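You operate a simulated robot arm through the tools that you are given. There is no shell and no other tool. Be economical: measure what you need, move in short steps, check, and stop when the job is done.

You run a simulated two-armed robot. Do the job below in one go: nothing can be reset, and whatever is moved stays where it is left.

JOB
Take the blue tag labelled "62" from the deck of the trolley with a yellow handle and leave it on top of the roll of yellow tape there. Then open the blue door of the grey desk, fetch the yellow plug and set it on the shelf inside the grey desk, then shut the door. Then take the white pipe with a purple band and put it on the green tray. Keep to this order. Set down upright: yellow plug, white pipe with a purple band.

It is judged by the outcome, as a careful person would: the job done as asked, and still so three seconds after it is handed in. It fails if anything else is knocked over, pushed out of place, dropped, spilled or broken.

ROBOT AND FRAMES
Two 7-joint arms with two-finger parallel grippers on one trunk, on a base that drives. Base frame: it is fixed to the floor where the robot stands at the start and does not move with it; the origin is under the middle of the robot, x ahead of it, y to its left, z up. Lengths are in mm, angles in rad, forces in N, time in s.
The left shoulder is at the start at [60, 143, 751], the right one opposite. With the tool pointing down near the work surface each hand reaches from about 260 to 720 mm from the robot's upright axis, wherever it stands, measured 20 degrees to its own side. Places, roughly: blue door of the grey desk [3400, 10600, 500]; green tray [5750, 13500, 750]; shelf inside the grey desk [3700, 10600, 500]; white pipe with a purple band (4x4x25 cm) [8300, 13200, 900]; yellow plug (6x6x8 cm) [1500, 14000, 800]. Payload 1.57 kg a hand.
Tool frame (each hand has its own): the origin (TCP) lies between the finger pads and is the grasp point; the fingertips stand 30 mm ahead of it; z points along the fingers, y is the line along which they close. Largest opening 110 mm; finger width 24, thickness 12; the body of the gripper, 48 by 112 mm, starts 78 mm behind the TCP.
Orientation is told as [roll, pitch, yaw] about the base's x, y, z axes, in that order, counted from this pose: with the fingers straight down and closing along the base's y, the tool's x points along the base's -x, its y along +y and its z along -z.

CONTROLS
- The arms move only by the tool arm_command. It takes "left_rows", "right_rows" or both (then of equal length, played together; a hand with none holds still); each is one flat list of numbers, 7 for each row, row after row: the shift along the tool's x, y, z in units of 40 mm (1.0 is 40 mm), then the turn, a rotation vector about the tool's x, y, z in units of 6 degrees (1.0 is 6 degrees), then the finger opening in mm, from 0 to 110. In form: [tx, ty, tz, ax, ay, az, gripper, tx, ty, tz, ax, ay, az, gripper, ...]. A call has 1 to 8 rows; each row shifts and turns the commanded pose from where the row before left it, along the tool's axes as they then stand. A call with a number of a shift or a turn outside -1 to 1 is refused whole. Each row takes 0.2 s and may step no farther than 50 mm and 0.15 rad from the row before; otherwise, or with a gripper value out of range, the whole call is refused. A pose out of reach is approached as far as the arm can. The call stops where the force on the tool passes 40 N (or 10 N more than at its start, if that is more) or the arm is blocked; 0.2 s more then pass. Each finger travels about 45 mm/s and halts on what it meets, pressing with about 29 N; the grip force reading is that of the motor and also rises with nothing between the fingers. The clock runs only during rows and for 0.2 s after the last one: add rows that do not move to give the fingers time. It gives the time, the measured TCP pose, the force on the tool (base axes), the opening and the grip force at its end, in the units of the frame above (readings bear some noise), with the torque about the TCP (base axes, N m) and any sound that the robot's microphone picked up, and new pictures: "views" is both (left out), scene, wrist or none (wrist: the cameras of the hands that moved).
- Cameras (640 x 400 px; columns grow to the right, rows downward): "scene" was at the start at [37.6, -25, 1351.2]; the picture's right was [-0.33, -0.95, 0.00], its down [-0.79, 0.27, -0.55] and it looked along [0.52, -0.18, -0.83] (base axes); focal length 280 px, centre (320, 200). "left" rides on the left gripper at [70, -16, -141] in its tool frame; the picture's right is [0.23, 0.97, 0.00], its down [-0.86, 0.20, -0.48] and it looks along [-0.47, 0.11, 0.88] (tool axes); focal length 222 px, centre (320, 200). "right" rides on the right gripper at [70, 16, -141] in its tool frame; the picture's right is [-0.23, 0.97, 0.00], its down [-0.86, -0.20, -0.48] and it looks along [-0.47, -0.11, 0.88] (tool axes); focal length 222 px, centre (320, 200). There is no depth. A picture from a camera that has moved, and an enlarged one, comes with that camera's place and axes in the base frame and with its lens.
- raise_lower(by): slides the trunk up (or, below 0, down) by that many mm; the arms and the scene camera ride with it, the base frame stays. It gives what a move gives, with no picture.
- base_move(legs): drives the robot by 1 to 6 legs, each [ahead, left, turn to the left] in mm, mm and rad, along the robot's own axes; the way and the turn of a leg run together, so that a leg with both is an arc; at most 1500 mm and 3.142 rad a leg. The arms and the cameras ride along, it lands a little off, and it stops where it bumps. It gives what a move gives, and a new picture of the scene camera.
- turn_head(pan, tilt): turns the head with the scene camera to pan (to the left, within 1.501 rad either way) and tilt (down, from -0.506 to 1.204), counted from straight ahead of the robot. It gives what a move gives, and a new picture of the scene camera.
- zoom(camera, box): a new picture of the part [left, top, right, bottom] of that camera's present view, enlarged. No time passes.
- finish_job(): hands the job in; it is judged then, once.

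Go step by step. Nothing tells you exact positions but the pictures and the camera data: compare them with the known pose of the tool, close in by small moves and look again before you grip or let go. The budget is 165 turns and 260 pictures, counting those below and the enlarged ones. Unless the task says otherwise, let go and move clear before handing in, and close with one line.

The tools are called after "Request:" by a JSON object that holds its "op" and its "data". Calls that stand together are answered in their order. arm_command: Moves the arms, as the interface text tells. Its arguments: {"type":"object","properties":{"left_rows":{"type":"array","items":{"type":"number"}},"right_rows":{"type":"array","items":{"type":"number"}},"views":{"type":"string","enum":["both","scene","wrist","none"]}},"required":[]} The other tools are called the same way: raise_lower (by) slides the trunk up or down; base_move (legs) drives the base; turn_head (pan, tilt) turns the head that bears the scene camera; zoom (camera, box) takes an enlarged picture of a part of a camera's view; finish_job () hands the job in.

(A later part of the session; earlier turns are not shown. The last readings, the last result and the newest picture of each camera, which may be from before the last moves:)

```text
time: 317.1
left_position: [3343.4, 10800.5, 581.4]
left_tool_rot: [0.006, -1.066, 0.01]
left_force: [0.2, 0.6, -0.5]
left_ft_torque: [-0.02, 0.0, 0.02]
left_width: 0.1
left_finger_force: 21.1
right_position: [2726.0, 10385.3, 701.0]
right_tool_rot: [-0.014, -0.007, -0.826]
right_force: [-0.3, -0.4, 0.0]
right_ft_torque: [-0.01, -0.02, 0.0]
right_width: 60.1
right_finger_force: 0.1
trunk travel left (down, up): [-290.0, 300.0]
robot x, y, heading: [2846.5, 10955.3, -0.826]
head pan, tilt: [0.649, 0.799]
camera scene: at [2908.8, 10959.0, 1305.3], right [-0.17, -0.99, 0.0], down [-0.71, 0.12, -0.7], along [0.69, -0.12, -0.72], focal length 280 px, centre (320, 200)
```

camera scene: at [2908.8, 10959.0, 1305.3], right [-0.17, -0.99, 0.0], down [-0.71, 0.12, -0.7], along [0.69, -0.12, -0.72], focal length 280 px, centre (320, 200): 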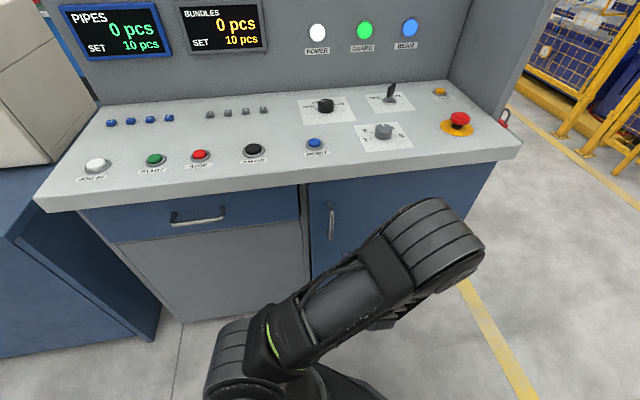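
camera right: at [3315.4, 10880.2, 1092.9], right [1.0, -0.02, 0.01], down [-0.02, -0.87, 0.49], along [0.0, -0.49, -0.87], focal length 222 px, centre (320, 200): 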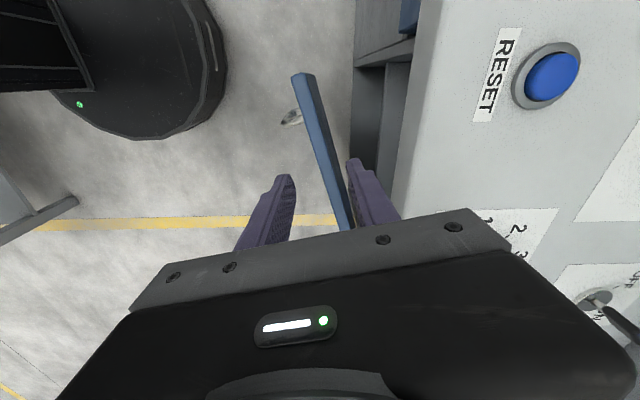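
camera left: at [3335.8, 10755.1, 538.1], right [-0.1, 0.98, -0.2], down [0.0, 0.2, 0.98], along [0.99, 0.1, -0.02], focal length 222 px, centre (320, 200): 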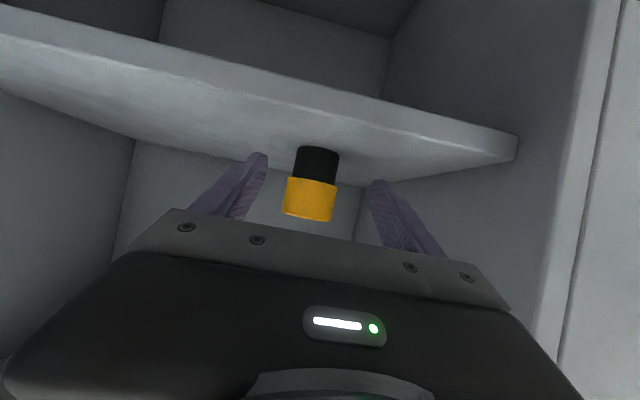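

Request:
{"op": "base_move", "data": {"legs": [[48, 45, 0]]}}

Request:
{"op": "zoom", "data": {"camera": "scene", "box": [240, 150, 500, 330]}}

Request:
{"op": "zoom", "data": {"camera": "left", "box": [0, 0, 640, 400]}}

```text
time: 318.2
left_position: [3400.4, 10797.1, 578.9]
left_tool_rot: [0.011, -1.056, 0.002]
left_force: [-0.1, 0.1, -1.1]
left_ft_torque: [0.01, 0.01, 0.0]
left_width: 0.1
left_finger_force: 21.6
right_position: [2788.9, 10379.7, 700.2]
right_tool_rot: [-0.011, -0.008, -0.826]
right_force: [-0.2, 0.7, 0.1]
right_ft_torque: [0.01, -0.03, -0.01]
right_width: 60.0
right_finger_force: 0.0
trunk travel left (down, up): [-290.0, 300.0]
robot x, y, heading: [2910.3, 10947.7, -0.818]
head pan, tilt: [0.649, 0.799]
stopped in leg 1: the force on the tool passed its limit at 69 N (the readings are from after the stop); the commanded pose is now the measured one
camera scene: at [2971.6, 10954.6, 1305.3], right [-0.17, -0.99, 0.0], down [-0.71, 0.12, -0.7], along [0.69, -0.12, -0.72], focal length 280 px, centre (320, 200)
```

scene: 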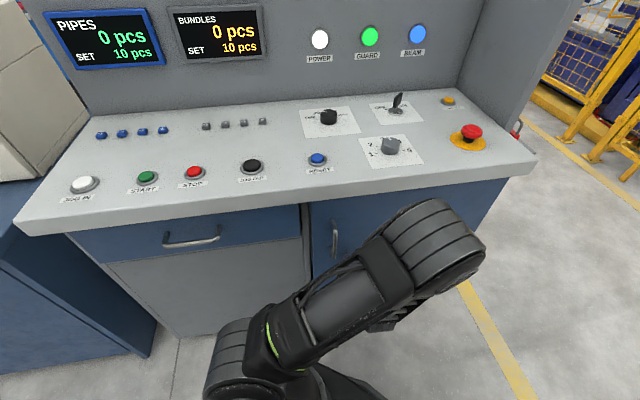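

```text
2.22 times, centred on (370, 240) of scene
camera zoom: at [2971.6, 10954.6, 1305.3], right [-0.17, -0.99, 0.0], down [-0.71, 0.12, -0.7], along [0.69, -0.12, -0.72], focal length 622 px, centre (209, 111)
```

zoom: 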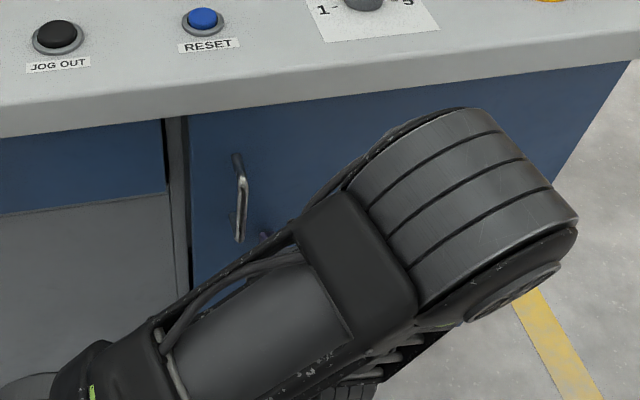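

```text
1.00 times, centred on (320, 200) of left (not enlarged: the box is as wide or as high as the picture)
camera zoom: at [3244.0, 10778.5, 587.3], right [-0.12, 0.97, -0.19], down [0.0, 0.19, 0.98], along [0.99, 0.12, -0.03], focal length 222 px, centre (320, 200)
```

zoom: 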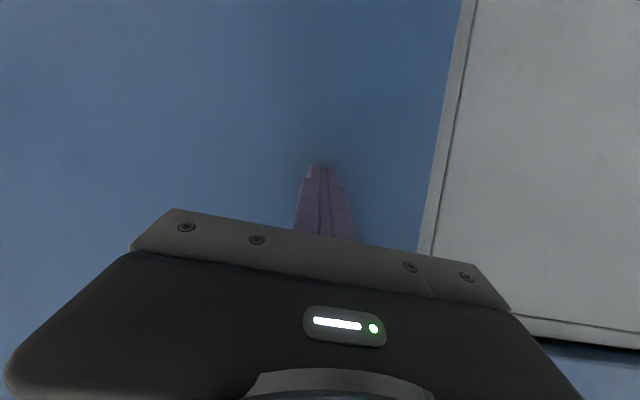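

The door is shut against its stop. I'll back away and check that it stays closed.

Request:
{"op": "base_move", "data": {"legs": [[-205, -220, 0]]}}

Request:
{"op": "raise_lower", "data": {"by": 300}}

Request:
{"op": "base_move", "data": {"legs": [[0, 0, 0.82]]}}

Request:
{"op": "turn_head", "data": {"pan": -0.4, "tilt": 0.7}}

Request:
{"op": "zoom", "data": {"camera": "scene", "box": [150, 130, 450, 330]}}

```text
time: 320.2
left_position: [3101.0, 10794.8, 578.5]
left_tool_rot: [0.01, -1.055, 0.0]
left_force: [-0.5, 0.2, 0.2]
left_ft_torque: [-0.01, 0.02, 0.0]
left_width: 0.1
left_finger_force: 20.6
right_position: [2489.0, 10379.1, 700.6]
right_tool_rot: [-0.011, -0.009, -0.825]
right_force: [0.2, 0.5, 0.0]
right_ft_torque: [0.0, -0.03, 0.01]
right_width: 60.2
right_finger_force: 0.0
trunk travel left (down, up): [-290.0, 300.0]
robot x, y, heading: [2612.8, 10948.6, -0.82]
head pan, tilt: [0.649, 0.799]
camera scene: at [2671.8, 10953.6, 1305.3], right [-0.17, -0.99, 0.0], down [-0.71, 0.12, -0.7], along [0.69, -0.12, -0.72], focal length 280 px, centre (320, 200)
```

scene: 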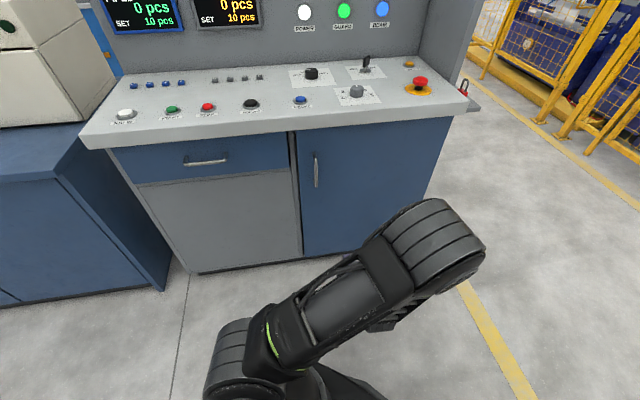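

```text
time: 323.2
left_position: [3101.5, 10794.6, 878.0]
left_tool_rot: [0.011, -1.057, 0.002]
left_force: [-0.1, 0.3, -0.8]
left_ft_torque: [0.01, 0.01, 0.0]
left_width: 0.2
left_finger_force: 21.1
right_position: [2488.5, 10380.2, 999.4]
right_tool_rot: [-0.01, -0.006, -0.826]
right_force: [0.6, -0.1, -0.4]
right_ft_torque: [-0.01, 0.01, 0.0]
right_width: 59.9
right_finger_force: 0.0
trunk travel left (down, up): [-590.0, 0.0]
robot x, y, heading: [2611.0, 10946.0, -0.824]
head pan, tilt: [0.649, 0.799]
```

```text
time: 325.8
left_position: [3055.6, 11203.7, 878.8]
left_tool_rot: [0.012, -1.056, 0.829]
left_force: [0.4, 0.5, -0.3]
left_ft_torque: [0.01, -0.04, 0.02]
left_width: 0.0
left_finger_force: 21.7
right_position: [2947.8, 10473.8, 1001.2]
right_tool_rot: [-0.012, -0.007, 0.004]
right_force: [-0.2, -0.5, 0.2]
right_ft_torque: [0.03, -0.02, 0.02]
right_width: 59.8
right_finger_force: 0.1
trunk travel left (down, up): [-590.0, 0.0]
robot x, y, heading: [2614.0, 10946.6, 0.005]
head pan, tilt: [0.649, 0.799]
camera scene: at [2646.9, 10994.7, 1605.3], right [0.61, -0.79, 0.0], down [-0.57, -0.44, -0.7], along [0.55, 0.43, -0.72], focal length 280 px, centre (320, 200)
```

scene: 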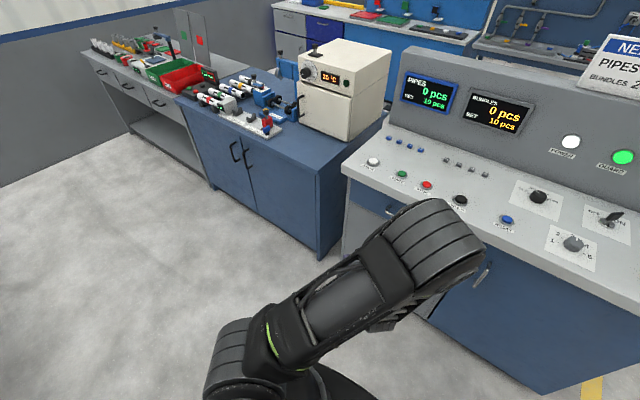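

```text
time: 327.1
left_position: [3055.4, 11206.2, 878.3]
left_tool_rot: [0.01, -1.056, 0.831]
left_force: [-0.4, -0.5, 0.3]
left_ft_torque: [0.03, 0.0, 0.02]
left_width: 0.2
left_finger_force: 21.3
right_position: [2947.7, 10473.6, 1000.4]
right_tool_rot: [-0.01, -0.006, 0.006]
right_force: [-0.7, -0.6, -0.8]
right_ft_torque: [-0.03, 0.01, 0.01]
right_width: 60.2
right_finger_force: 0.0
trunk travel left (down, up): [-590.0, 0.0]
robot x, y, heading: [2614.8, 10948.4, 0.008]
head pan, tilt: [-0.4, 0.7]
camera scene: at [2661.4, 10912.9, 1613.5], right [-0.38, -0.92, 0.0], down [-0.6, 0.25, -0.76], along [0.71, -0.29, -0.64], focal length 280 px, centre (320, 200)
```

scene: 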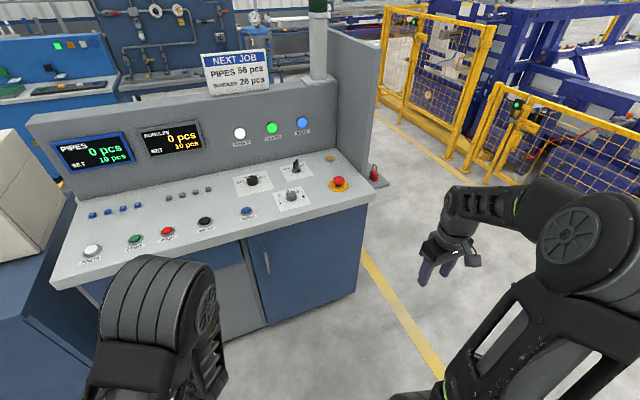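

```text
2.00 times, centred on (300, 230) of scene
camera zoom: at [2661.4, 10912.9, 1613.5], right [-0.38, -0.92, 0.0], down [-0.6, 0.25, -0.76], along [0.71, -0.29, -0.64], focal length 559 px, centre (360, 140)
```

zoom: 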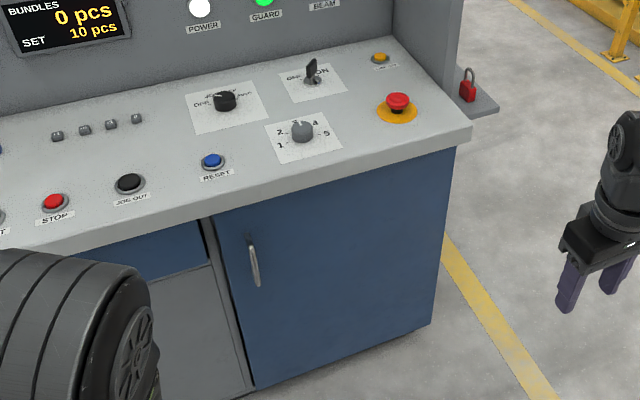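

The door is closed. Now to the pipe near [8300, 13200] and the green tray near [5750, 13500]. I'll go back to the corridor, drive east past the desk, and look north.

Request:
{"op": "base_move", "data": {"legs": [[-60, 0, 0], [0, -1400, 0], [1500, 0, 0], [600, 0, 0]]}}

Request:
{"op": "turn_head", "data": {"pan": 0.6, "tilt": 0.35}}

```text
time: 344.6
left_position: [5125.4, 9865.9, 877.6]
left_tool_rot: [0.013, -1.055, 0.836]
left_force: [-0.1, -0.2, -0.3]
left_ft_torque: [0.02, -0.04, 0.03]
left_width: 0.0
left_finger_force: 21.2
right_position: [5022.5, 9132.4, 1000.9]
right_tool_rot: [-0.01, -0.006, 0.009]
right_force: [-0.2, 0.7, -0.9]
right_ft_torque: [-0.02, -0.02, 0.03]
right_width: 60.2
right_finger_force: 0.0
trunk travel left (down, up): [-590.0, 0.0]
robot x, y, heading: [4684.5, 9602.9, 0.01]
head pan, tilt: [-0.4, 0.7]
camera scene: at [4734.3, 9571.1, 1613.5], right [-0.38, -0.93, 0.0], down [-0.6, 0.24, -0.76], along [0.71, -0.29, -0.64], focal length 280 px, centre (320, 200)
```

scene: 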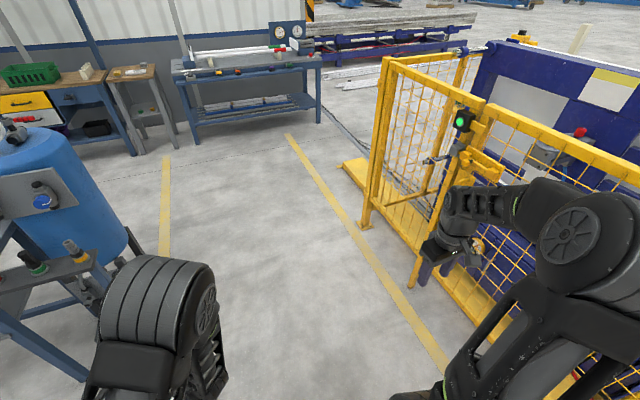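

```text
time: 345.9
left_position: [5125.6, 9866.1, 878.7]
left_tool_rot: [0.009, -1.055, 0.837]
left_force: [-0.6, 0.4, 0.6]
left_ft_torque: [0.03, -0.01, -0.02]
left_width: 0.0
left_finger_force: 21.1
right_position: [5022.3, 9134.1, 1000.1]
right_tool_rot: [-0.011, -0.008, 0.009]
right_force: [0.2, -0.8, -0.3]
right_ft_torque: [0.02, -0.02, 0.03]
right_width: 60.0
right_finger_force: 0.1
trunk travel left (down, up): [-590.0, 0.0]
robot x, y, heading: [4686.8, 9604.6, 0.015]
head pan, tilt: [0.6, 0.351]
camera scene: at [4731.0, 9656.6, 1644.9], right [0.57, -0.82, 0.0], down [-0.28, -0.2, -0.94], along [0.77, 0.54, -0.34], focal length 280 px, centre (320, 200)
```

scene: 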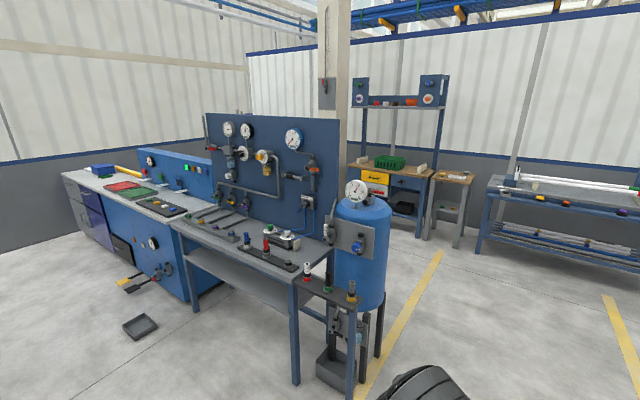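

Request:
{"op": "zoom", "data": {"camera": "scene", "box": [50, 130, 250, 260]}}

Request:
{"op": "zoom", "data": {"camera": "scene", "box": [330, 60, 640, 260]}}

```text
3.08 times, centred on (150, 195) of scene
camera zoom: at [4731.0, 9656.6, 1644.9], right [0.57, -0.82, 0.0], down [-0.28, -0.2, -0.94], along [0.77, 0.54, -0.34], focal length 861 px, centre (843, 215)
```

zoom: 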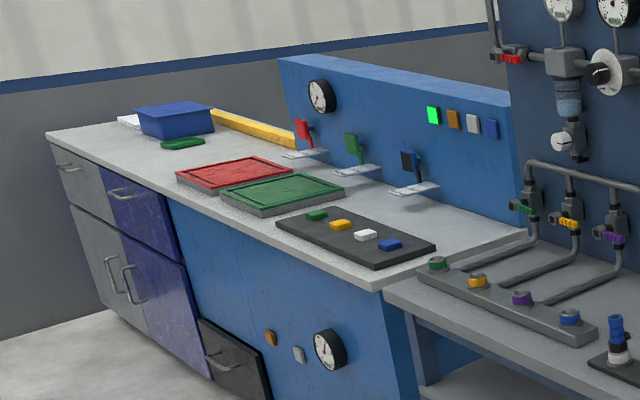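

```text
2.00 times, centred on (485, 160) of scene
camera zoom: at [4731.0, 9656.6, 1644.9], right [0.57, -0.82, 0.0], down [-0.28, -0.2, -0.94], along [0.77, 0.54, -0.34], focal length 559 px, centre (-10, 280)
```

zoom: 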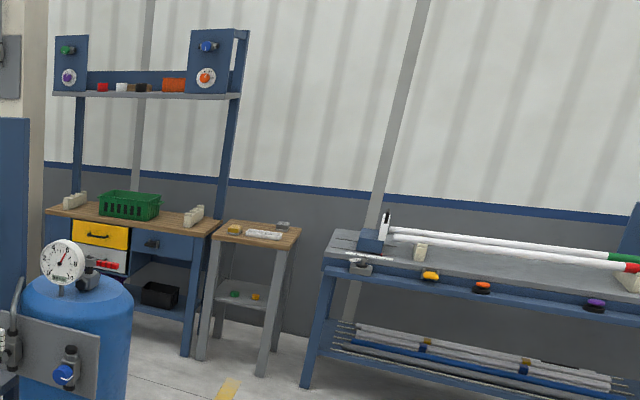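

Request:
{"op": "turn_head", "data": {"pan": 1.35, "tilt": 0.4}}

```text
time: 347.0
left_position: [5125.3, 9865.3, 878.6]
left_tool_rot: [0.011, -1.055, 0.836]
left_force: [-0.1, 0.4, -0.6]
left_ft_torque: [0.01, 0.0, 0.02]
left_width: 0.0
left_finger_force: 21.3
right_position: [5022.6, 9132.8, 1000.3]
right_tool_rot: [-0.009, -0.007, 0.009]
right_force: [0.3, -0.7, -0.1]
right_ft_torque: [0.0, -0.01, 0.01]
right_width: 59.7
right_finger_force: 0.0
trunk travel left (down, up): [-590.0, 0.0]
robot x, y, heading: [4684.9, 9605.0, 0.011]
head pan, tilt: [1.349, 0.4]
camera scene: at [4674.1, 9693.7, 1640.4], right [0.98, -0.21, 0.0], down [-0.08, -0.38, -0.92], along [0.19, 0.9, -0.39], focal length 280 px, centre (320, 200)
```

scene: 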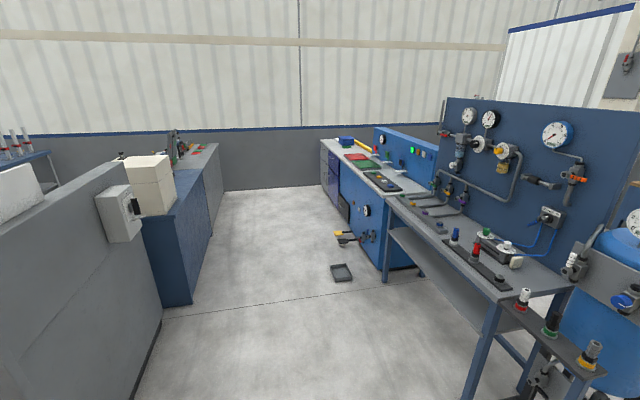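

The alley in front of the blue bench is clear. I'll strafe north along it to see the bench top.

Request:
{"op": "base_move", "data": {"legs": [[0, 1500, 0], [0, 1400, 0]]}}

Request:
{"op": "turn_head", "data": {"pan": 0.5, "tilt": 0.5}}

```text
time: 361.1
left_position: [5097.6, 12771.1, 878.8]
left_tool_rot: [0.01, -1.055, 0.808]
left_force: [-0.2, -0.1, -0.3]
left_ft_torque: [-0.03, -0.01, -0.03]
left_width: 0.0
left_finger_force: 21.1
right_position: [4972.7, 12040.9, 1000.5]
right_tool_rot: [-0.011, -0.007, -0.019]
right_force: [-0.3, -0.9, 0.3]
right_ft_torque: [0.01, 0.0, -0.02]
right_width: 60.0
right_finger_force: 0.1
trunk travel left (down, up): [-590.0, 0.0]
robot x, y, heading: [4648.6, 12525.6, -0.015]
head pan, tilt: [1.349, 0.4]
camera scene: at [4641.2, 12611.8, 1640.4], right [0.97, -0.23, 0.0], down [-0.09, -0.38, -0.92], along [0.22, 0.9, -0.39], focal length 280 px, centre (320, 200)
```

scene: 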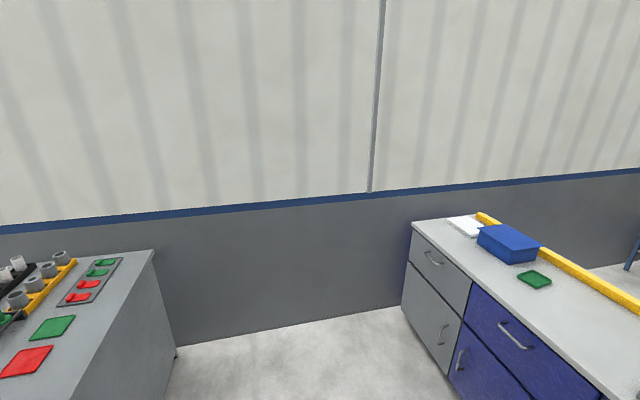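

```text
time: 362.3
left_position: [5098.0, 12770.9, 878.4]
left_tool_rot: [0.011, -1.056, 0.811]
left_force: [-0.4, -0.4, -0.2]
left_ft_torque: [0.02, -0.02, 0.01]
left_width: 0.0
left_finger_force: 21.0
right_position: [4973.0, 12039.7, 1000.7]
right_tool_rot: [-0.011, -0.008, -0.018]
right_force: [-0.3, 0.3, 0.0]
right_ft_torque: [0.0, 0.0, 0.03]
right_width: 59.7
right_finger_force: 0.0
trunk travel left (down, up): [-590.0, 0.0]
robot x, y, heading: [4645.1, 12521.7, -0.013]
head pan, tilt: [0.499, 0.499]
camera scene: at [4700.0, 12563.8, 1631.3], right [0.47, -0.88, 0.0], down [-0.42, -0.22, -0.88], along [0.78, 0.41, -0.48], focal length 280 px, centre (320, 200)
```

scene: 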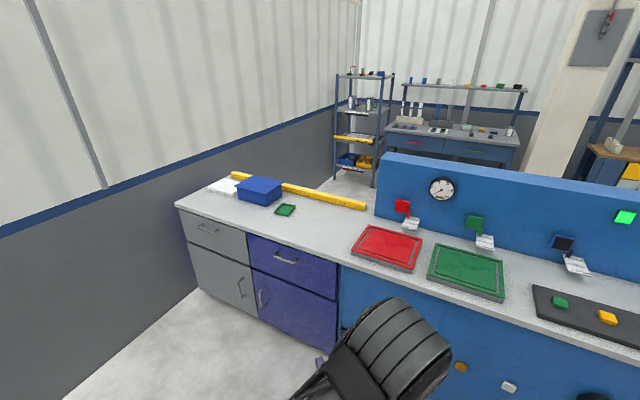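

Request:
{"op": "zoom", "data": {"camera": "scene", "box": [160, 150, 340, 260]}}

Request:
{"op": "zoom", "data": {"camera": "scene", "box": [320, 50, 540, 200]}}

```text
3.56 times, centred on (250, 205) of scene
camera zoom: at [4700.0, 12563.8, 1631.3], right [0.47, -0.88, 0.0], down [-0.42, -0.22, -0.88], along [0.78, 0.41, -0.48], focal length 994 px, centre (569, 182)
```

zoom: 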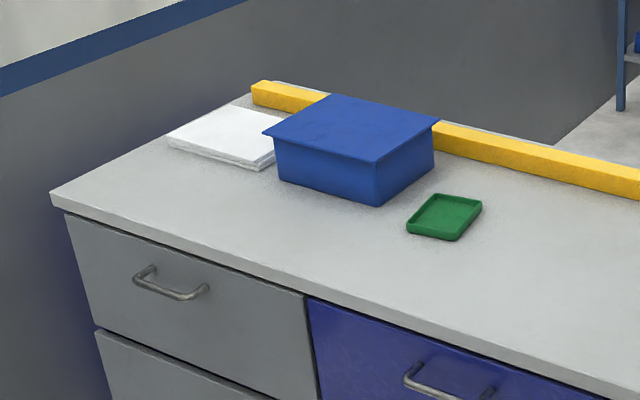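

```text
2.67 times, centred on (430, 125) of scene
camera zoom: at [4700.0, 12563.8, 1631.3], right [0.47, -0.88, 0.0], down [-0.42, -0.22, -0.88], along [0.78, 0.41, -0.48], focal length 746 px, centre (27, 400)
```

zoom: 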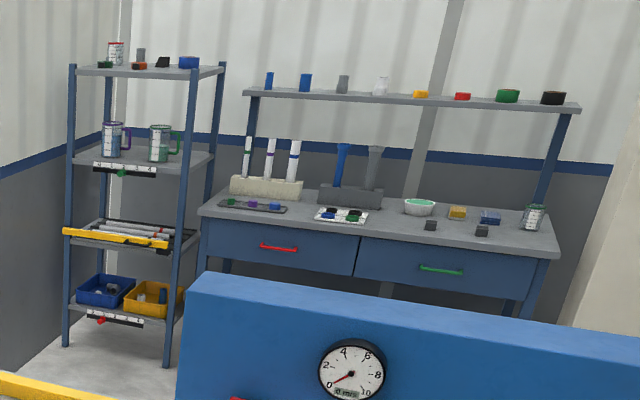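

The green tray is the small rimmed one near [5800, 13400]. The white banded pipes stand in a block on the far table, with the middle one about [8300, 13200]. I'll drive around the south end of this bench to that table.

Request:
{"op": "base_move", "data": {"legs": [[0, -1500, 0.01], [0, -1420, 0], [1500, 0, 0], [800, 0, 0]]}}

Request:
{"op": "turn_head", "data": {"pan": 0.9, "tilt": 0.4}}

```text
time: 387.1
left_position: [7368.2, 9943.3, 877.9]
left_tool_rot: [0.011, -1.056, 0.86]
left_force: [-0.5, 0.1, -0.3]
left_ft_torque: [0.01, 0.0, 0.0]
left_width: 0.2
left_finger_force: 21.6
right_position: [7282.2, 9209.9, 1000.3]
right_tool_rot: [-0.012, -0.006, 0.033]
right_force: [-0.5, 0.7, 0.1]
right_ft_torque: [0.0, 0.0, 0.03]
right_width: 59.8
right_finger_force: 0.0
trunk travel left (down, up): [-590.0, 0.0]
robot x, y, heading: [6932.4, 9673.0, 0.037]
head pan, tilt: [0.499, 0.499]
camera scene: at [6982.8, 9717.7, 1631.3], right [0.51, -0.86, 0.0], down [-0.41, -0.24, -0.88], along [0.76, 0.45, -0.48], focal length 280 px, centre (320, 200)
```

scene: 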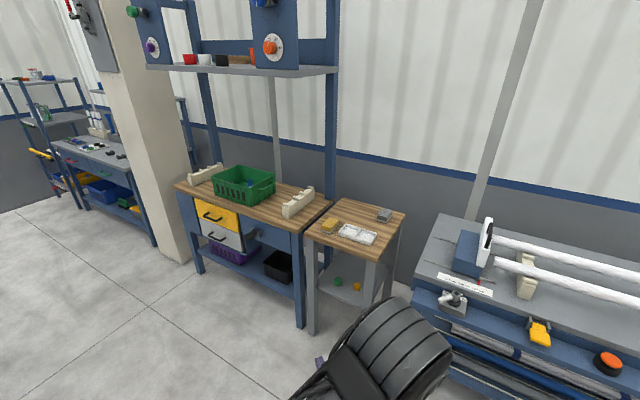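

```text
time: 388.0
left_position: [7369.4, 9942.8, 878.2]
left_tool_rot: [0.011, -1.056, 0.858]
left_force: [-0.1, -0.2, 0.5]
left_ft_torque: [0.0, -0.02, 0.0]
left_width: 0.0
left_finger_force: 21.0
right_position: [7280.8, 9210.1, 1000.7]
right_tool_rot: [-0.01, -0.008, 0.032]
right_force: [0.1, 0.2, 0.1]
right_ft_torque: [-0.01, 0.05, 0.0]
right_width: 60.3
right_finger_force: 0.0
trunk travel left (down, up): [-590.0, 0.0]
robot x, y, heading: [6935.4, 9673.4, 0.037]
head pan, tilt: [0.901, 0.4]
camera scene: at [6959.0, 9745.8, 1640.4], right [0.81, -0.59, 0.0], down [-0.23, -0.31, -0.92], along [0.55, 0.74, -0.39], focal length 280 px, centre (320, 200)
```

scene: 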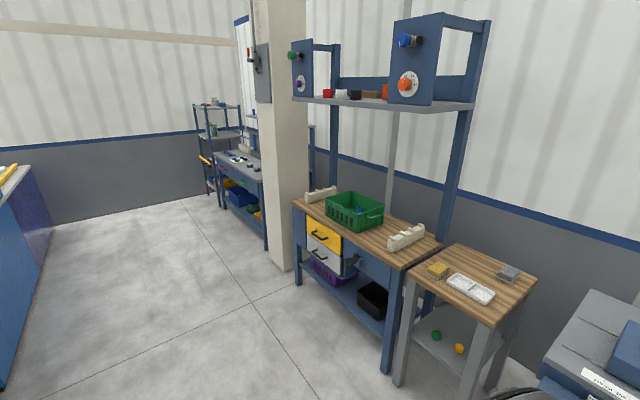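

The way north is clear. I'll strafe north to the pipe table.

Request:
{"op": "base_move", "data": {"legs": [[0, 1500, -0.03], [0, 1500, 0], [0, 350, 0]]}}

Request:
{"op": "turn_head", "data": {"pan": 0.1, "tilt": 0.5}}

```text
time: 404.5
left_position: [7288.2, 13325.2, 878.2]
left_tool_rot: [0.011, -1.053, 0.827]
left_force: [1.2, 0.1, -0.2]
left_ft_torque: [0.0, 0.01, -0.01]
left_width: 0.3
left_finger_force: 20.9
right_position: [7178.2, 12593.9, 1000.1]
right_tool_rot: [-0.011, -0.007, 0.0]
right_force: [-0.2, -0.7, 0.0]
right_ft_torque: [0.01, -0.01, -0.01]
right_width: 60.0
right_finger_force: 0.0
trunk travel left (down, up): [-590.0, 0.0]
robot x, y, heading: [6841.5, 13066.2, 0.001]
head pan, tilt: [0.901, 0.4]
camera scene: at [6872.1, 13140.3, 1640.4], right [0.79, -0.62, 0.0], down [-0.24, -0.31, -0.92], along [0.57, 0.72, -0.39], focal length 280 px, centre (320, 200)
```

scene: 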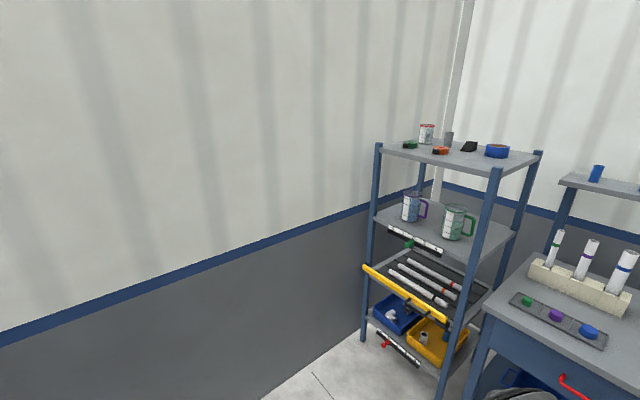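

```text
time: 405.7
left_position: [7287.6, 13323.8, 878.8]
left_tool_rot: [0.011, -1.056, 0.824]
left_force: [0.0, -0.7, -0.1]
left_ft_torque: [0.0, 0.04, 0.01]
left_width: 0.0
left_finger_force: 20.6
right_position: [7177.1, 12592.9, 1000.1]
right_tool_rot: [-0.009, -0.009, -0.001]
right_force: [0.9, -0.5, 0.1]
right_ft_torque: [-0.02, -0.04, -0.04]
right_width: 60.2
right_finger_force: 0.1
trunk travel left (down, up): [-590.0, 0.0]
robot x, y, heading: [6847.5, 13064.2, 0.007]
head pan, tilt: [0.099, 0.499]
camera scene: at [6905.3, 13075.7, 1631.3], right [0.1, -0.99, 0.0], down [-0.48, -0.05, -0.88], along [0.87, 0.09, -0.48], focal length 280 px, centre (320, 200)
```

scene: 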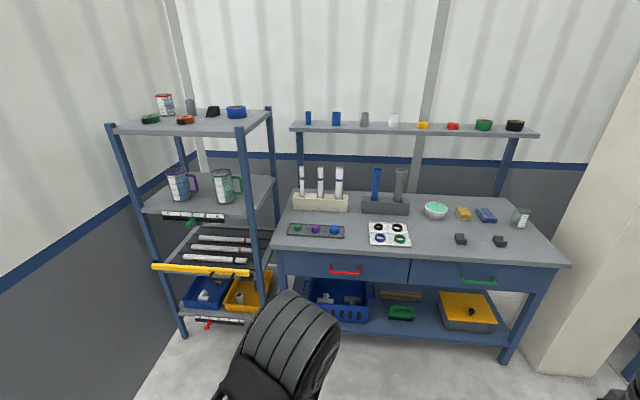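

Request:
{"op": "zoom", "data": {"camera": "scene", "box": [270, 150, 430, 270]}}

```text
3.33 times, centred on (350, 210) of scene
camera zoom: at [6905.3, 13075.7, 1631.3], right [0.1, -0.99, 0.0], down [-0.48, -0.05, -0.88], along [0.87, 0.09, -0.48], focal length 932 px, centre (220, 167)
```

zoom: 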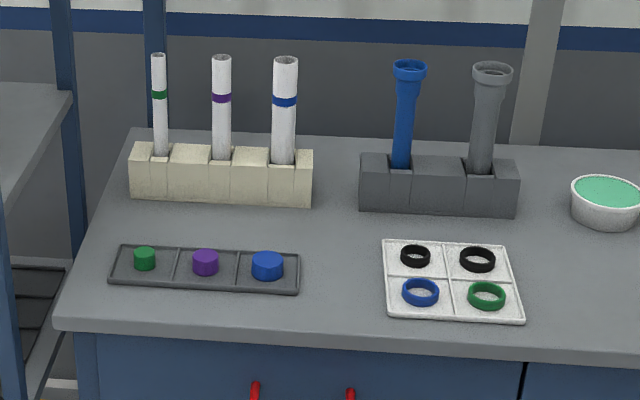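

The purple-banded pipe is the middle one in the block; its top is at about z = 1060 and the table at about 800. I'll use the slanted left hand: raise it, turn so it points at +x, and approach.

Request:
{"op": "arm_command", "data": {"left_rows": [-0.8, 0, -0.44, 0, 0, 0, 80, -0.8, 0, -0.44, 0, 0, 0, 80, -0.8, 0, -0.44, 0, 0, 0, 80, -0.6, 0, -0.33, 0, 0, 0, 80], "views": "none"}}

Request:
{"op": "base_move", "data": {"legs": [[0, 0, -0.83], [170, 640, 0]]}}

Request:
{"op": "turn_head", "data": {"pan": 0.7, "tilt": 0.65}}

Request:
{"op": "zoom", "data": {"camera": "left", "box": [0, 0, 640, 400]}}

```text
time: 406.7
left_position: [7291.9, 13324.8, 1013.3]
left_tool_rot: [0.012, -1.053, 0.826]
left_force: [-0.1, -0.5, 0.1]
left_ft_torque: [-0.01, 0.03, 0.01]
left_width: 80.0
left_finger_force: 0.1
right_position: [7176.9, 12593.0, 1001.2]
right_tool_rot: [-0.013, -0.008, -0.001]
right_force: [0.5, -0.3, 0.4]
right_ft_torque: [-0.01, 0.04, -0.01]
right_width: 60.1
right_finger_force: 0.1
trunk travel left (down, up): [-590.0, 0.0]
robot x, y, heading: [6844.0, 13070.2, 0.005]
head pan, tilt: [0.099, 0.499]
```

```text
time: 412.5
left_position: [7921.3, 13242.2, 1013.8]
left_tool_rot: [0.011, -1.055, 0.018]
left_force: [-0.1, 0.1, -0.1]
left_ft_torque: [0.01, 0.01, -0.01]
left_width: 80.0
left_finger_force: 0.0
right_position: [7312.0, 12823.0, 1000.8]
right_tool_rot: [-0.011, -0.006, -0.809]
right_force: [-0.2, 0.2, 0.1]
right_ft_torque: [-0.03, 0.05, 0.0]
right_width: 59.8
right_finger_force: 0.2
trunk travel left (down, up): [-590.0, 0.0]
robot x, y, heading: [7426.2, 13394.0, -0.809]
head pan, tilt: [0.099, 0.499]
camera scene: at [7476.2, 13353.8, 1631.3], right [-0.65, -0.76, 0.0], down [-0.36, 0.31, -0.88], along [0.67, -0.57, -0.48], focal length 280 px, centre (320, 200)
```

scene: 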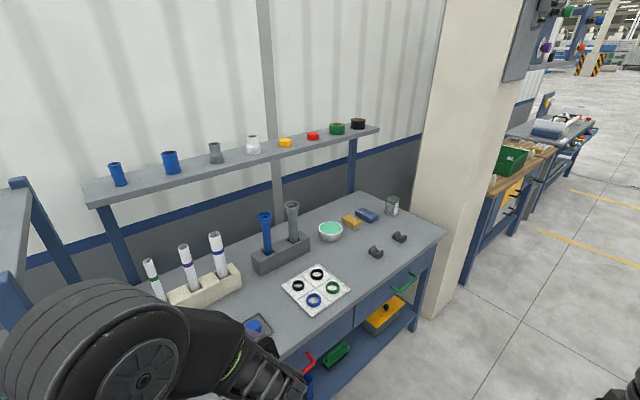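

```text
time: 413.5
left_position: [7920.9, 13243.9, 1014.3]
left_tool_rot: [0.011, -1.056, 0.017]
left_force: [-0.3, 0.0, 0.1]
left_ft_torque: [0.01, -0.03, 0.0]
left_width: 80.2
left_finger_force: 0.1
right_position: [7310.6, 12823.3, 1001.4]
right_tool_rot: [-0.01, -0.008, -0.808]
right_force: [-0.1, 0.3, 0.4]
right_ft_torque: [0.01, -0.02, 0.01]
right_width: 59.8
right_finger_force: 0.0
trunk travel left (down, up): [-590.0, 0.0]
robot x, y, heading: [7425.3, 13393.9, -0.805]
head pan, tilt: [0.7, 0.649]
camera scene: at [7492.7, 13403.2, 1617.9], right [-0.11, -0.99, 0.0], down [-0.6, 0.06, -0.8], along [0.79, -0.09, -0.6], focal length 280 px, centre (320, 200)
```

scene: 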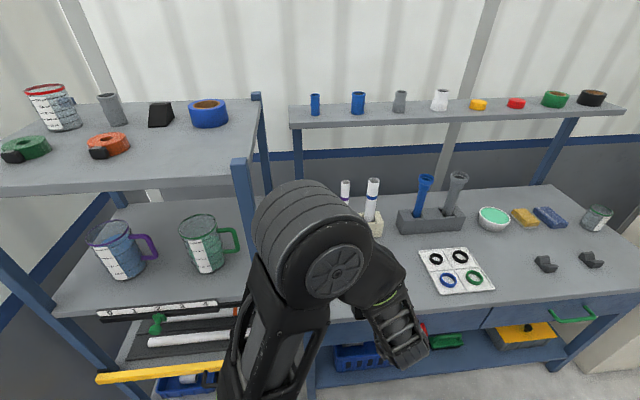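

```text
1.00 times, centred on (320, 200) of left (not enlarged: the box is as wide or as high as the picture)
camera zoom: at [7764.0, 13223.9, 1022.7], right [-0.14, 0.97, -0.19], down [0.0, 0.19, 0.98], along [0.99, 0.13, -0.03], focal length 222 px, centre (320, 200)
```

zoom: 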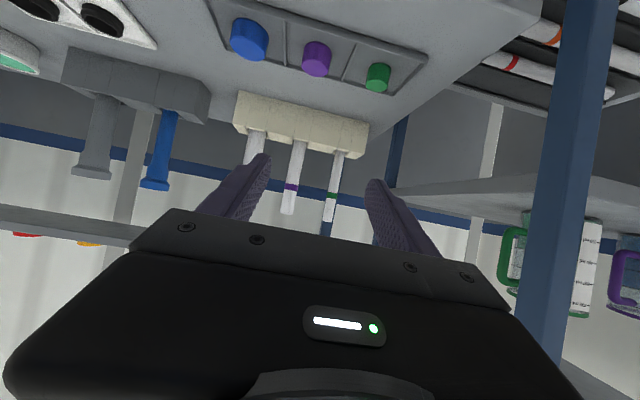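

The pipe is straight ahead at y of about 13220. I'll move closer with the base, keeping clear of the rack on the left.

Request:
{"op": "base_move", "data": {"legs": [[115, 60, 0]]}}

Request:
{"op": "arm_command", "data": {"left_rows": [-0.19, 0.2, 0.85, 0, 0, 0, 80, -0.19, 0.2, 0.85, 0, 0, 0, 80, -0.19, 0, 0.85, 0, 0, 0, 80]}}

```text
time: 414.7
left_position: [8041.5, 13202.0, 1013.0]
left_tool_rot: [0.012, -1.054, 0.012]
left_force: [1.0, -0.2, -0.3]
left_ft_torque: [0.01, 0.01, 0.0]
left_width: 79.8
left_finger_force: 0.0
right_position: [7430.9, 12784.1, 999.9]
right_tool_rot: [-0.011, -0.005, -0.814]
right_force: [0.0, 0.6, 0.2]
right_ft_torque: [0.03, 0.07, 0.02]
right_width: 60.2
right_finger_force: 0.0
trunk travel left (down, up): [-590.0, 0.0]
robot x, y, heading: [7550.1, 13357.4, -0.806]
head pan, tilt: [0.7, 0.649]
camera scene: at [7614.8, 13363.4, 1617.8], right [-0.11, -0.99, 0.0], down [-0.6, 0.07, -0.8], along [0.79, -0.09, -0.61], focal length 280 px, centre (320, 200)
```

scene: 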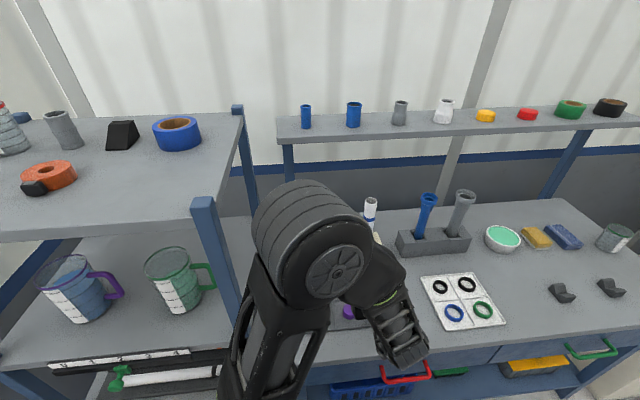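

```text
time: 415.5
left_position: [8140.0, 13224.5, 982.4]
left_tool_rot: [0.011, -1.054, 0.013]
left_force: [0.3, -0.3, 0.7]
left_ft_torque: [-0.02, -0.02, -0.01]
left_width: 80.0
left_finger_force: 0.0
right_position: [7430.3, 12783.6, 1000.9]
right_tool_rot: [-0.013, -0.005, -0.813]
right_force: [0.1, 0.0, 0.3]
right_ft_torque: [0.02, 0.0, 0.04]
right_width: 60.1
right_finger_force: 0.1
trunk travel left (down, up): [-590.0, 0.0]
robot x, y, heading: [7546.5, 13351.6, -0.812]
head pan, tilt: [0.7, 0.649]
camera scene: at [7613.9, 13363.8, 1617.9], right [-0.11, -0.99, 0.0], down [-0.6, 0.07, -0.8], along [0.79, -0.09, -0.61], focal length 280 px, centre (320, 200)
camera left: at [7983.3, 13204.6, 990.7], right [-0.13, 0.97, -0.19], down [0.0, 0.19, 0.98], along [0.99, 0.13, -0.03], focal length 222 px, centre (320, 200)
```

scene: 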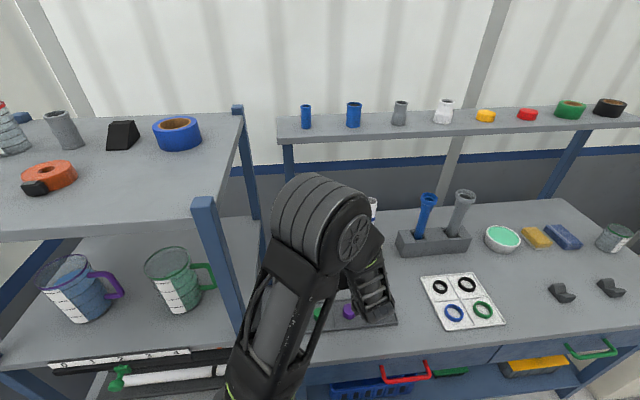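
left: 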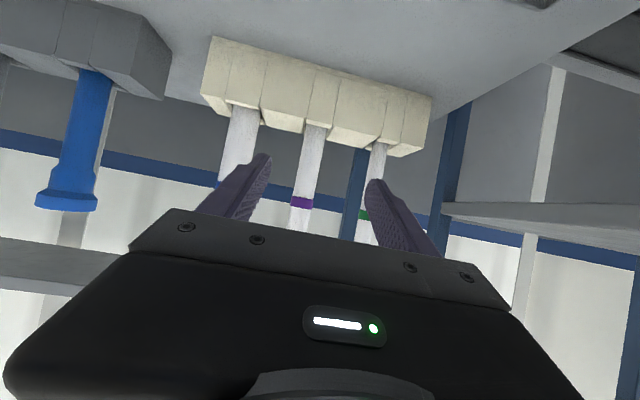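

Request:
{"op": "arm_command", "data": {"left_rows": [-0.406, -0.04, 0.9, 0, 0, 0, 70, -0.406, -0.04, 0.9, 0, 0, 0, 70, -0.3, -0.04, 0.7, 0, 0, 0, 70, 0, 0, 0, 0, 0, 0, 70], "views": "wrist"}}

```text
time: 416.5
left_position: [8247.2, 13221.7, 971.3]
left_tool_rot: [0.012, -1.054, 0.012]
left_force: [-0.1, -1.5, 0.4]
left_ft_torque: [-0.01, -0.03, 0.03]
left_width: 69.8
left_finger_force: 0.1
right_position: [7430.5, 12784.5, 1001.0]
right_tool_rot: [-0.012, -0.006, -0.814]
right_force: [-0.5, 0.7, -0.2]
right_ft_torque: [0.01, -0.02, -0.02]
right_width: 59.8
right_finger_force: 0.0
trunk travel left (down, up): [-590.0, 0.0]
robot x, y, heading: [7548.5, 13352.2, -0.806]
head pan, tilt: [0.7, 0.649]
camera left: at [8090.8, 13202.0, 980.8], right [-0.13, 0.97, -0.19], down [0.0, 0.19, 0.98], along [0.99, 0.13, -0.03], focal length 222 px, centre (320, 200)
```

left: 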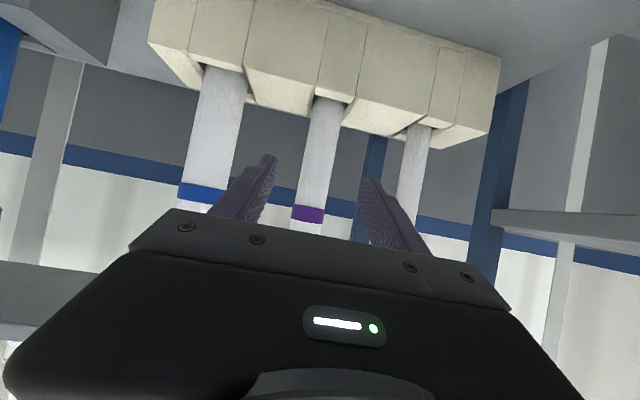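

Request:
{"op": "arm_command", "data": {"left_rows": [-0.4, -0.03, 0.78, 0, 0, 0, 70, -0.2, -0.02, 0.4, 0, 0, 0, 70, 0, 0, 0, 0, 0, 0, 70], "views": "wrist"}}

```text
time: 417.3
left_position: [8299.1, 13220.9, 969.9]
left_tool_rot: [0.012, -1.056, 0.011]
left_force: [-0.1, -0.2, 0.3]
left_ft_torque: [-0.01, -0.07, -0.04]
left_width: 70.2
left_finger_force: 0.0
right_position: [7429.6, 12784.5, 1000.4]
right_tool_rot: [-0.012, -0.007, -0.813]
right_force: [-0.2, 0.2, 0.1]
right_ft_torque: [0.0, -0.01, 0.0]
right_width: 60.0
right_finger_force: 0.0
trunk travel left (down, up): [-590.0, 0.0]
robot x, y, heading: [7548.0, 13352.9, -0.808]
head pan, tilt: [0.7, 0.649]
camera left: at [8142.7, 13201.6, 979.7], right [-0.13, 0.97, -0.19], down [0.0, 0.19, 0.98], along [0.99, 0.13, -0.03], focal length 222 px, centre (320, 200)
```

left: 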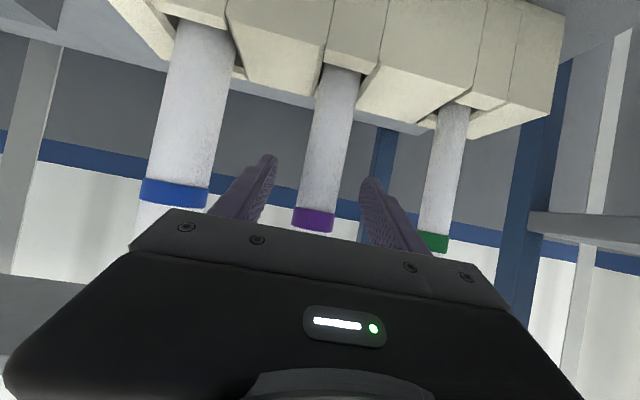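

Request:
{"op": "arm_command", "data": {"left_rows": [-0.3, 0, 0.52, 0, 0, 0, 70, 0, 0, 0, 0, 0, 0, 60, 0, 0, 0, 0, 0, 0, 40, 0, 0, 0, 0, 0, 0, 20, 0, 0, 0, 0, 0, 0, 20], "views": "wrist"}}

```text
time: 418.5
left_position: [8321.1, 13221.0, 972.1]
left_tool_rot: [0.009, -1.054, 0.013]
left_force: [-0.1, 0.6, 0.2]
left_ft_torque: [-0.03, 0.02, -0.01]
left_width: 31.0
left_finger_force: 23.4
right_position: [7430.9, 12784.4, 1000.8]
right_tool_rot: [-0.011, -0.008, -0.813]
right_force: [0.0, -0.1, -0.2]
right_ft_torque: [0.03, -0.02, 0.02]
right_width: 59.9
right_finger_force: 0.2
trunk travel left (down, up): [-590.0, 0.0]
robot x, y, heading: [7544.7, 13353.0, -0.813]
head pan, tilt: [0.7, 0.649]
camera left: at [8165.9, 13201.4, 981.2], right [-0.13, 0.97, -0.19], down [0.0, 0.19, 0.98], along [0.99, 0.13, -0.03], focal length 222 px, centre (320, 200)
```

left: 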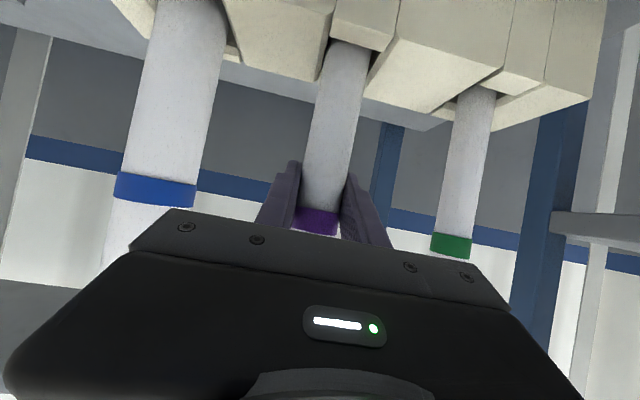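

The pipe is gripped. I'll lift it straight up out of the block.

Request:
{"op": "arm_command", "data": {"left_rows": [0, 0, 0, 0, 0, 0, 15, -0.3, 0, -0.17, 0, 0, 0, 15, -0.52, 0, -0.3, 0, 0, 0, 15, -0.52, 0, -0.3, 0, 0, 0, 15, -0.52, 0, -0.3, 0, 0, 0, 15, -0.52, 0, -0.3, 0, 0, 0, 15, 0, 0, 0, 0, 0, 0, 15]}}

```text
time: 420.1
left_position: [8325.7, 13221.8, 1080.2]
left_tool_rot: [0.013, -1.056, 0.012]
left_force: [0.5, 0.7, 0.2]
left_ft_torque: [0.01, 0.01, 0.01]
left_width: 30.8
left_finger_force: 29.1
right_position: [7429.9, 12784.5, 1000.8]
right_tool_rot: [-0.011, -0.006, -0.814]
right_force: [-0.4, 0.1, 0.0]
right_ft_torque: [-0.02, 0.0, 0.0]
right_width: 60.1
right_finger_force: 0.0
trunk travel left (down, up): [-590.0, 0.0]
robot x, y, heading: [7545.5, 13352.2, -0.812]
head pan, tilt: [0.7, 0.649]
camera scene: at [7613.2, 13363.7, 1617.9], right [-0.11, -0.99, 0.0], down [-0.6, 0.07, -0.8], along [0.79, -0.09, -0.6], focal length 280 px, centre (320, 200)
camera left: at [8167.7, 13201.7, 1088.5], right [-0.13, 0.97, -0.19], down [0.0, 0.19, 0.98], along [0.99, 0.13, -0.03], focal length 222 px, centre (320, 200)
```

scene: 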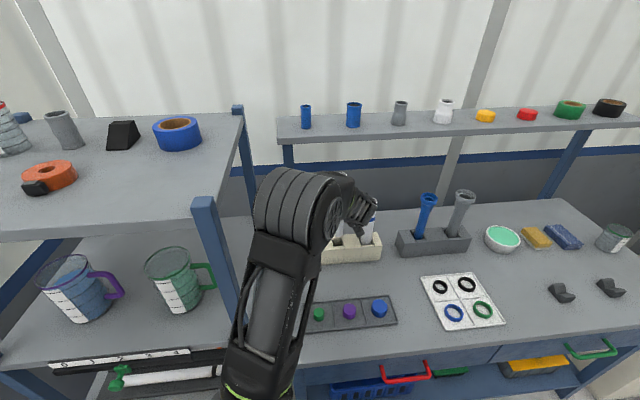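
left: 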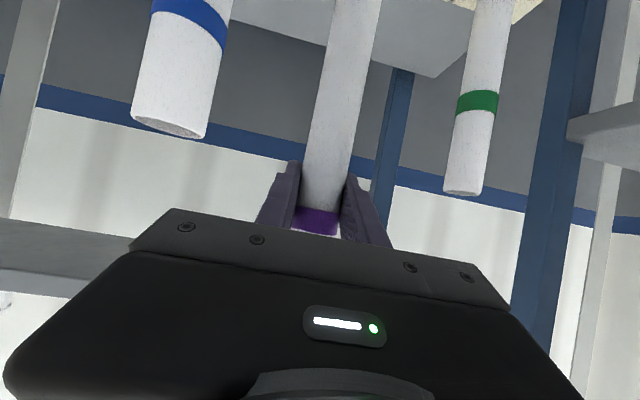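

Request:
{"op": "arm_command", "data": {"left_rows": [-0.52, 0, -0.3, 0, 0, 0, 15, 0, 0, 0, 0, 0, 0, 15], "views": "none"}}

Request:
{"op": "zoom", "data": {"camera": "scene", "box": [300, 170, 420, 280]}}

```text
time: 420.7
left_position: [8324.3, 13221.2, 1104.1]
left_tool_rot: [0.013, -1.053, 0.013]
left_force: [0.9, -0.1, -0.3]
left_ft_torque: [0.01, 0.0, 0.01]
left_width: 30.6
left_finger_force: 29.0
right_position: [7431.1, 12784.4, 1000.0]
right_tool_rot: [-0.011, -0.008, -0.813]
right_force: [0.0, -0.3, 0.5]
right_ft_torque: [-0.02, -0.01, 0.0]
right_width: 60.0
right_finger_force: 0.0
trunk travel left (down, up): [-590.0, 0.0]
robot x, y, heading: [7544.3, 13351.2, -0.806]
head pan, tilt: [0.7, 0.649]
```

```text
3.64 times, centred on (360, 225) of scene
camera zoom: at [7613.3, 13363.7, 1617.9], right [-0.11, -0.99, 0.0], down [-0.6, 0.07, -0.8], along [0.79, -0.09, -0.6], focal length 1017 px, centre (174, 109)
```

zoom: 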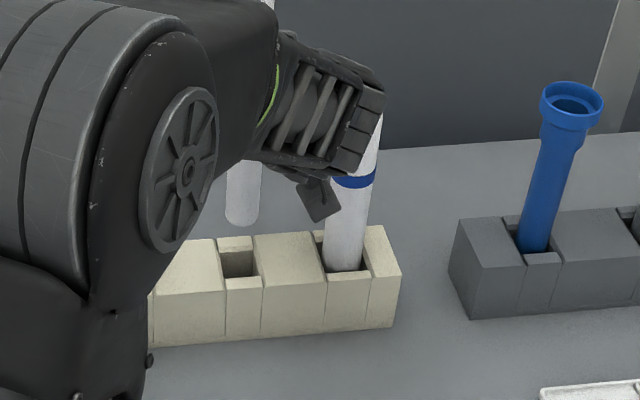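

The pipe is free of the block, and its neighbours are undisturbed. I'll withdraw and drive back round to the tray bench.

Request:
{"op": "arm_command", "data": {"left_rows": [0.44, 0, -0.79, 0, 0, 0, 15, 0.44, 0, -0.79, 0, 0, 0, 15, 0.44, 0, -0.79, 0, 0, 0, 15, 0.44, 0, -0.79, 0, 0, 0, 15, 0.44, 0, -0.79, 0, 0, 0, 15, 0.44, 0, -0.79, 0, 0, 0, 15, 0.44, 0, -0.79, 0, 0, 0, 15], "views": "none"}}

Request:
{"op": "base_move", "data": {"legs": [[-400, -420, 0], [0, 0, 0.81], [0, -1500, 0]]}}

```text
time: 422.3
left_position: [8070.9, 13209.8, 1107.6]
left_tool_rot: [0.012, -1.056, 0.013]
left_force: [-0.3, -0.4, -0.2]
left_ft_torque: [0.02, 0.0, 0.01]
left_width: 30.7
left_finger_force: 28.7
right_position: [7429.1, 12783.9, 1000.6]
right_tool_rot: [-0.01, -0.007, -0.813]
right_force: [-0.6, 0.0, 0.7]
right_ft_torque: [0.02, 0.0, -0.01]
right_width: 59.8
right_finger_force: 0.1
trunk travel left (down, up): [-590.0, 0.0]
robot x, y, heading: [7548.8, 13355.5, -0.812]
head pan, tilt: [0.7, 0.649]
```

```text
time: 435.0
left_position: [7416.1, 12059.7, 1106.2]
left_tool_rot: [0.012, -1.055, 0.775]
left_force: [0.3, 0.6, -1.4]
left_ft_torque: [0.03, -0.01, -0.03]
left_width: 30.9
left_finger_force: 29.3
right_position: [7248.0, 11309.0, 999.6]
right_tool_rot: [-0.01, -0.007, -0.05]
right_force: [0.0, 0.6, -0.2]
right_ft_torque: [0.01, 0.01, 0.0]
right_width: 60.0
right_finger_force: 0.0
trunk travel left (down, up): [-590.0, 0.0]
robot x, y, heading: [6937.1, 11802.1, -0.045]
head pan, tilt: [0.7, 0.649]
camera scene: at [6978.9, 11852.8, 1617.9], right [0.61, -0.79, 0.0], down [-0.48, -0.37, -0.8], along [0.63, 0.48, -0.6], focal length 280 px, centre (320, 200)
```

scene: 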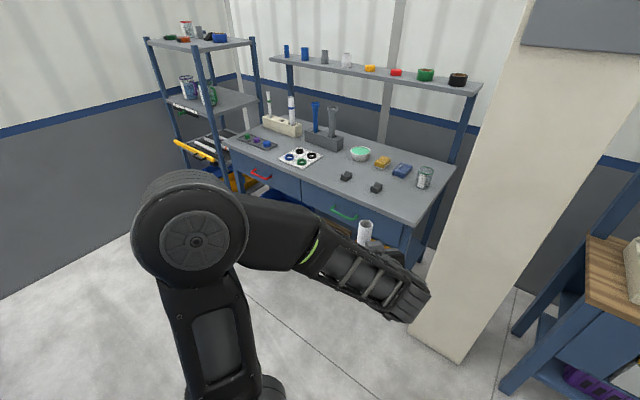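

Request:
{"op": "base_move", "data": {"legs": [[0, -1100, 0.045], [0, -1050, 0], [-1500, 0, 0], [-700, 0, 0]]}}

```text
time: 456.1
left_position: [5162.3, 10021.2, 1107.2]
left_tool_rot: [0.011, -1.056, 0.765]
left_force: [0.3, 0.2, -0.5]
left_ft_torque: [0.01, 0.01, 0.02]
left_width: 30.6
left_finger_force: 29.1
right_position: [4982.6, 9273.8, 1001.2]
right_tool_rot: [-0.009, -0.007, -0.066]
right_force: [-0.2, 0.6, -0.5]
right_ft_torque: [0.0, -0.01, 0.0]
right_width: 60.0
right_finger_force: 0.1
trunk travel left (down, up): [-590.0, 0.0]
robot x, y, heading: [4683.3, 9770.9, -0.063]
head pan, tilt: [0.7, 0.649]
camera scene: at [4720.9, 9820.7, 1617.9], right [0.6, -0.8, 0.0], down [-0.48, -0.36, -0.8], along [0.64, 0.48, -0.6], focal length 280 px, centre (320, 200)
```

scene: 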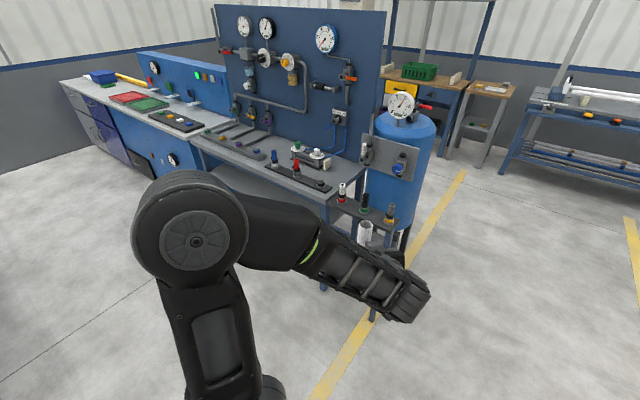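

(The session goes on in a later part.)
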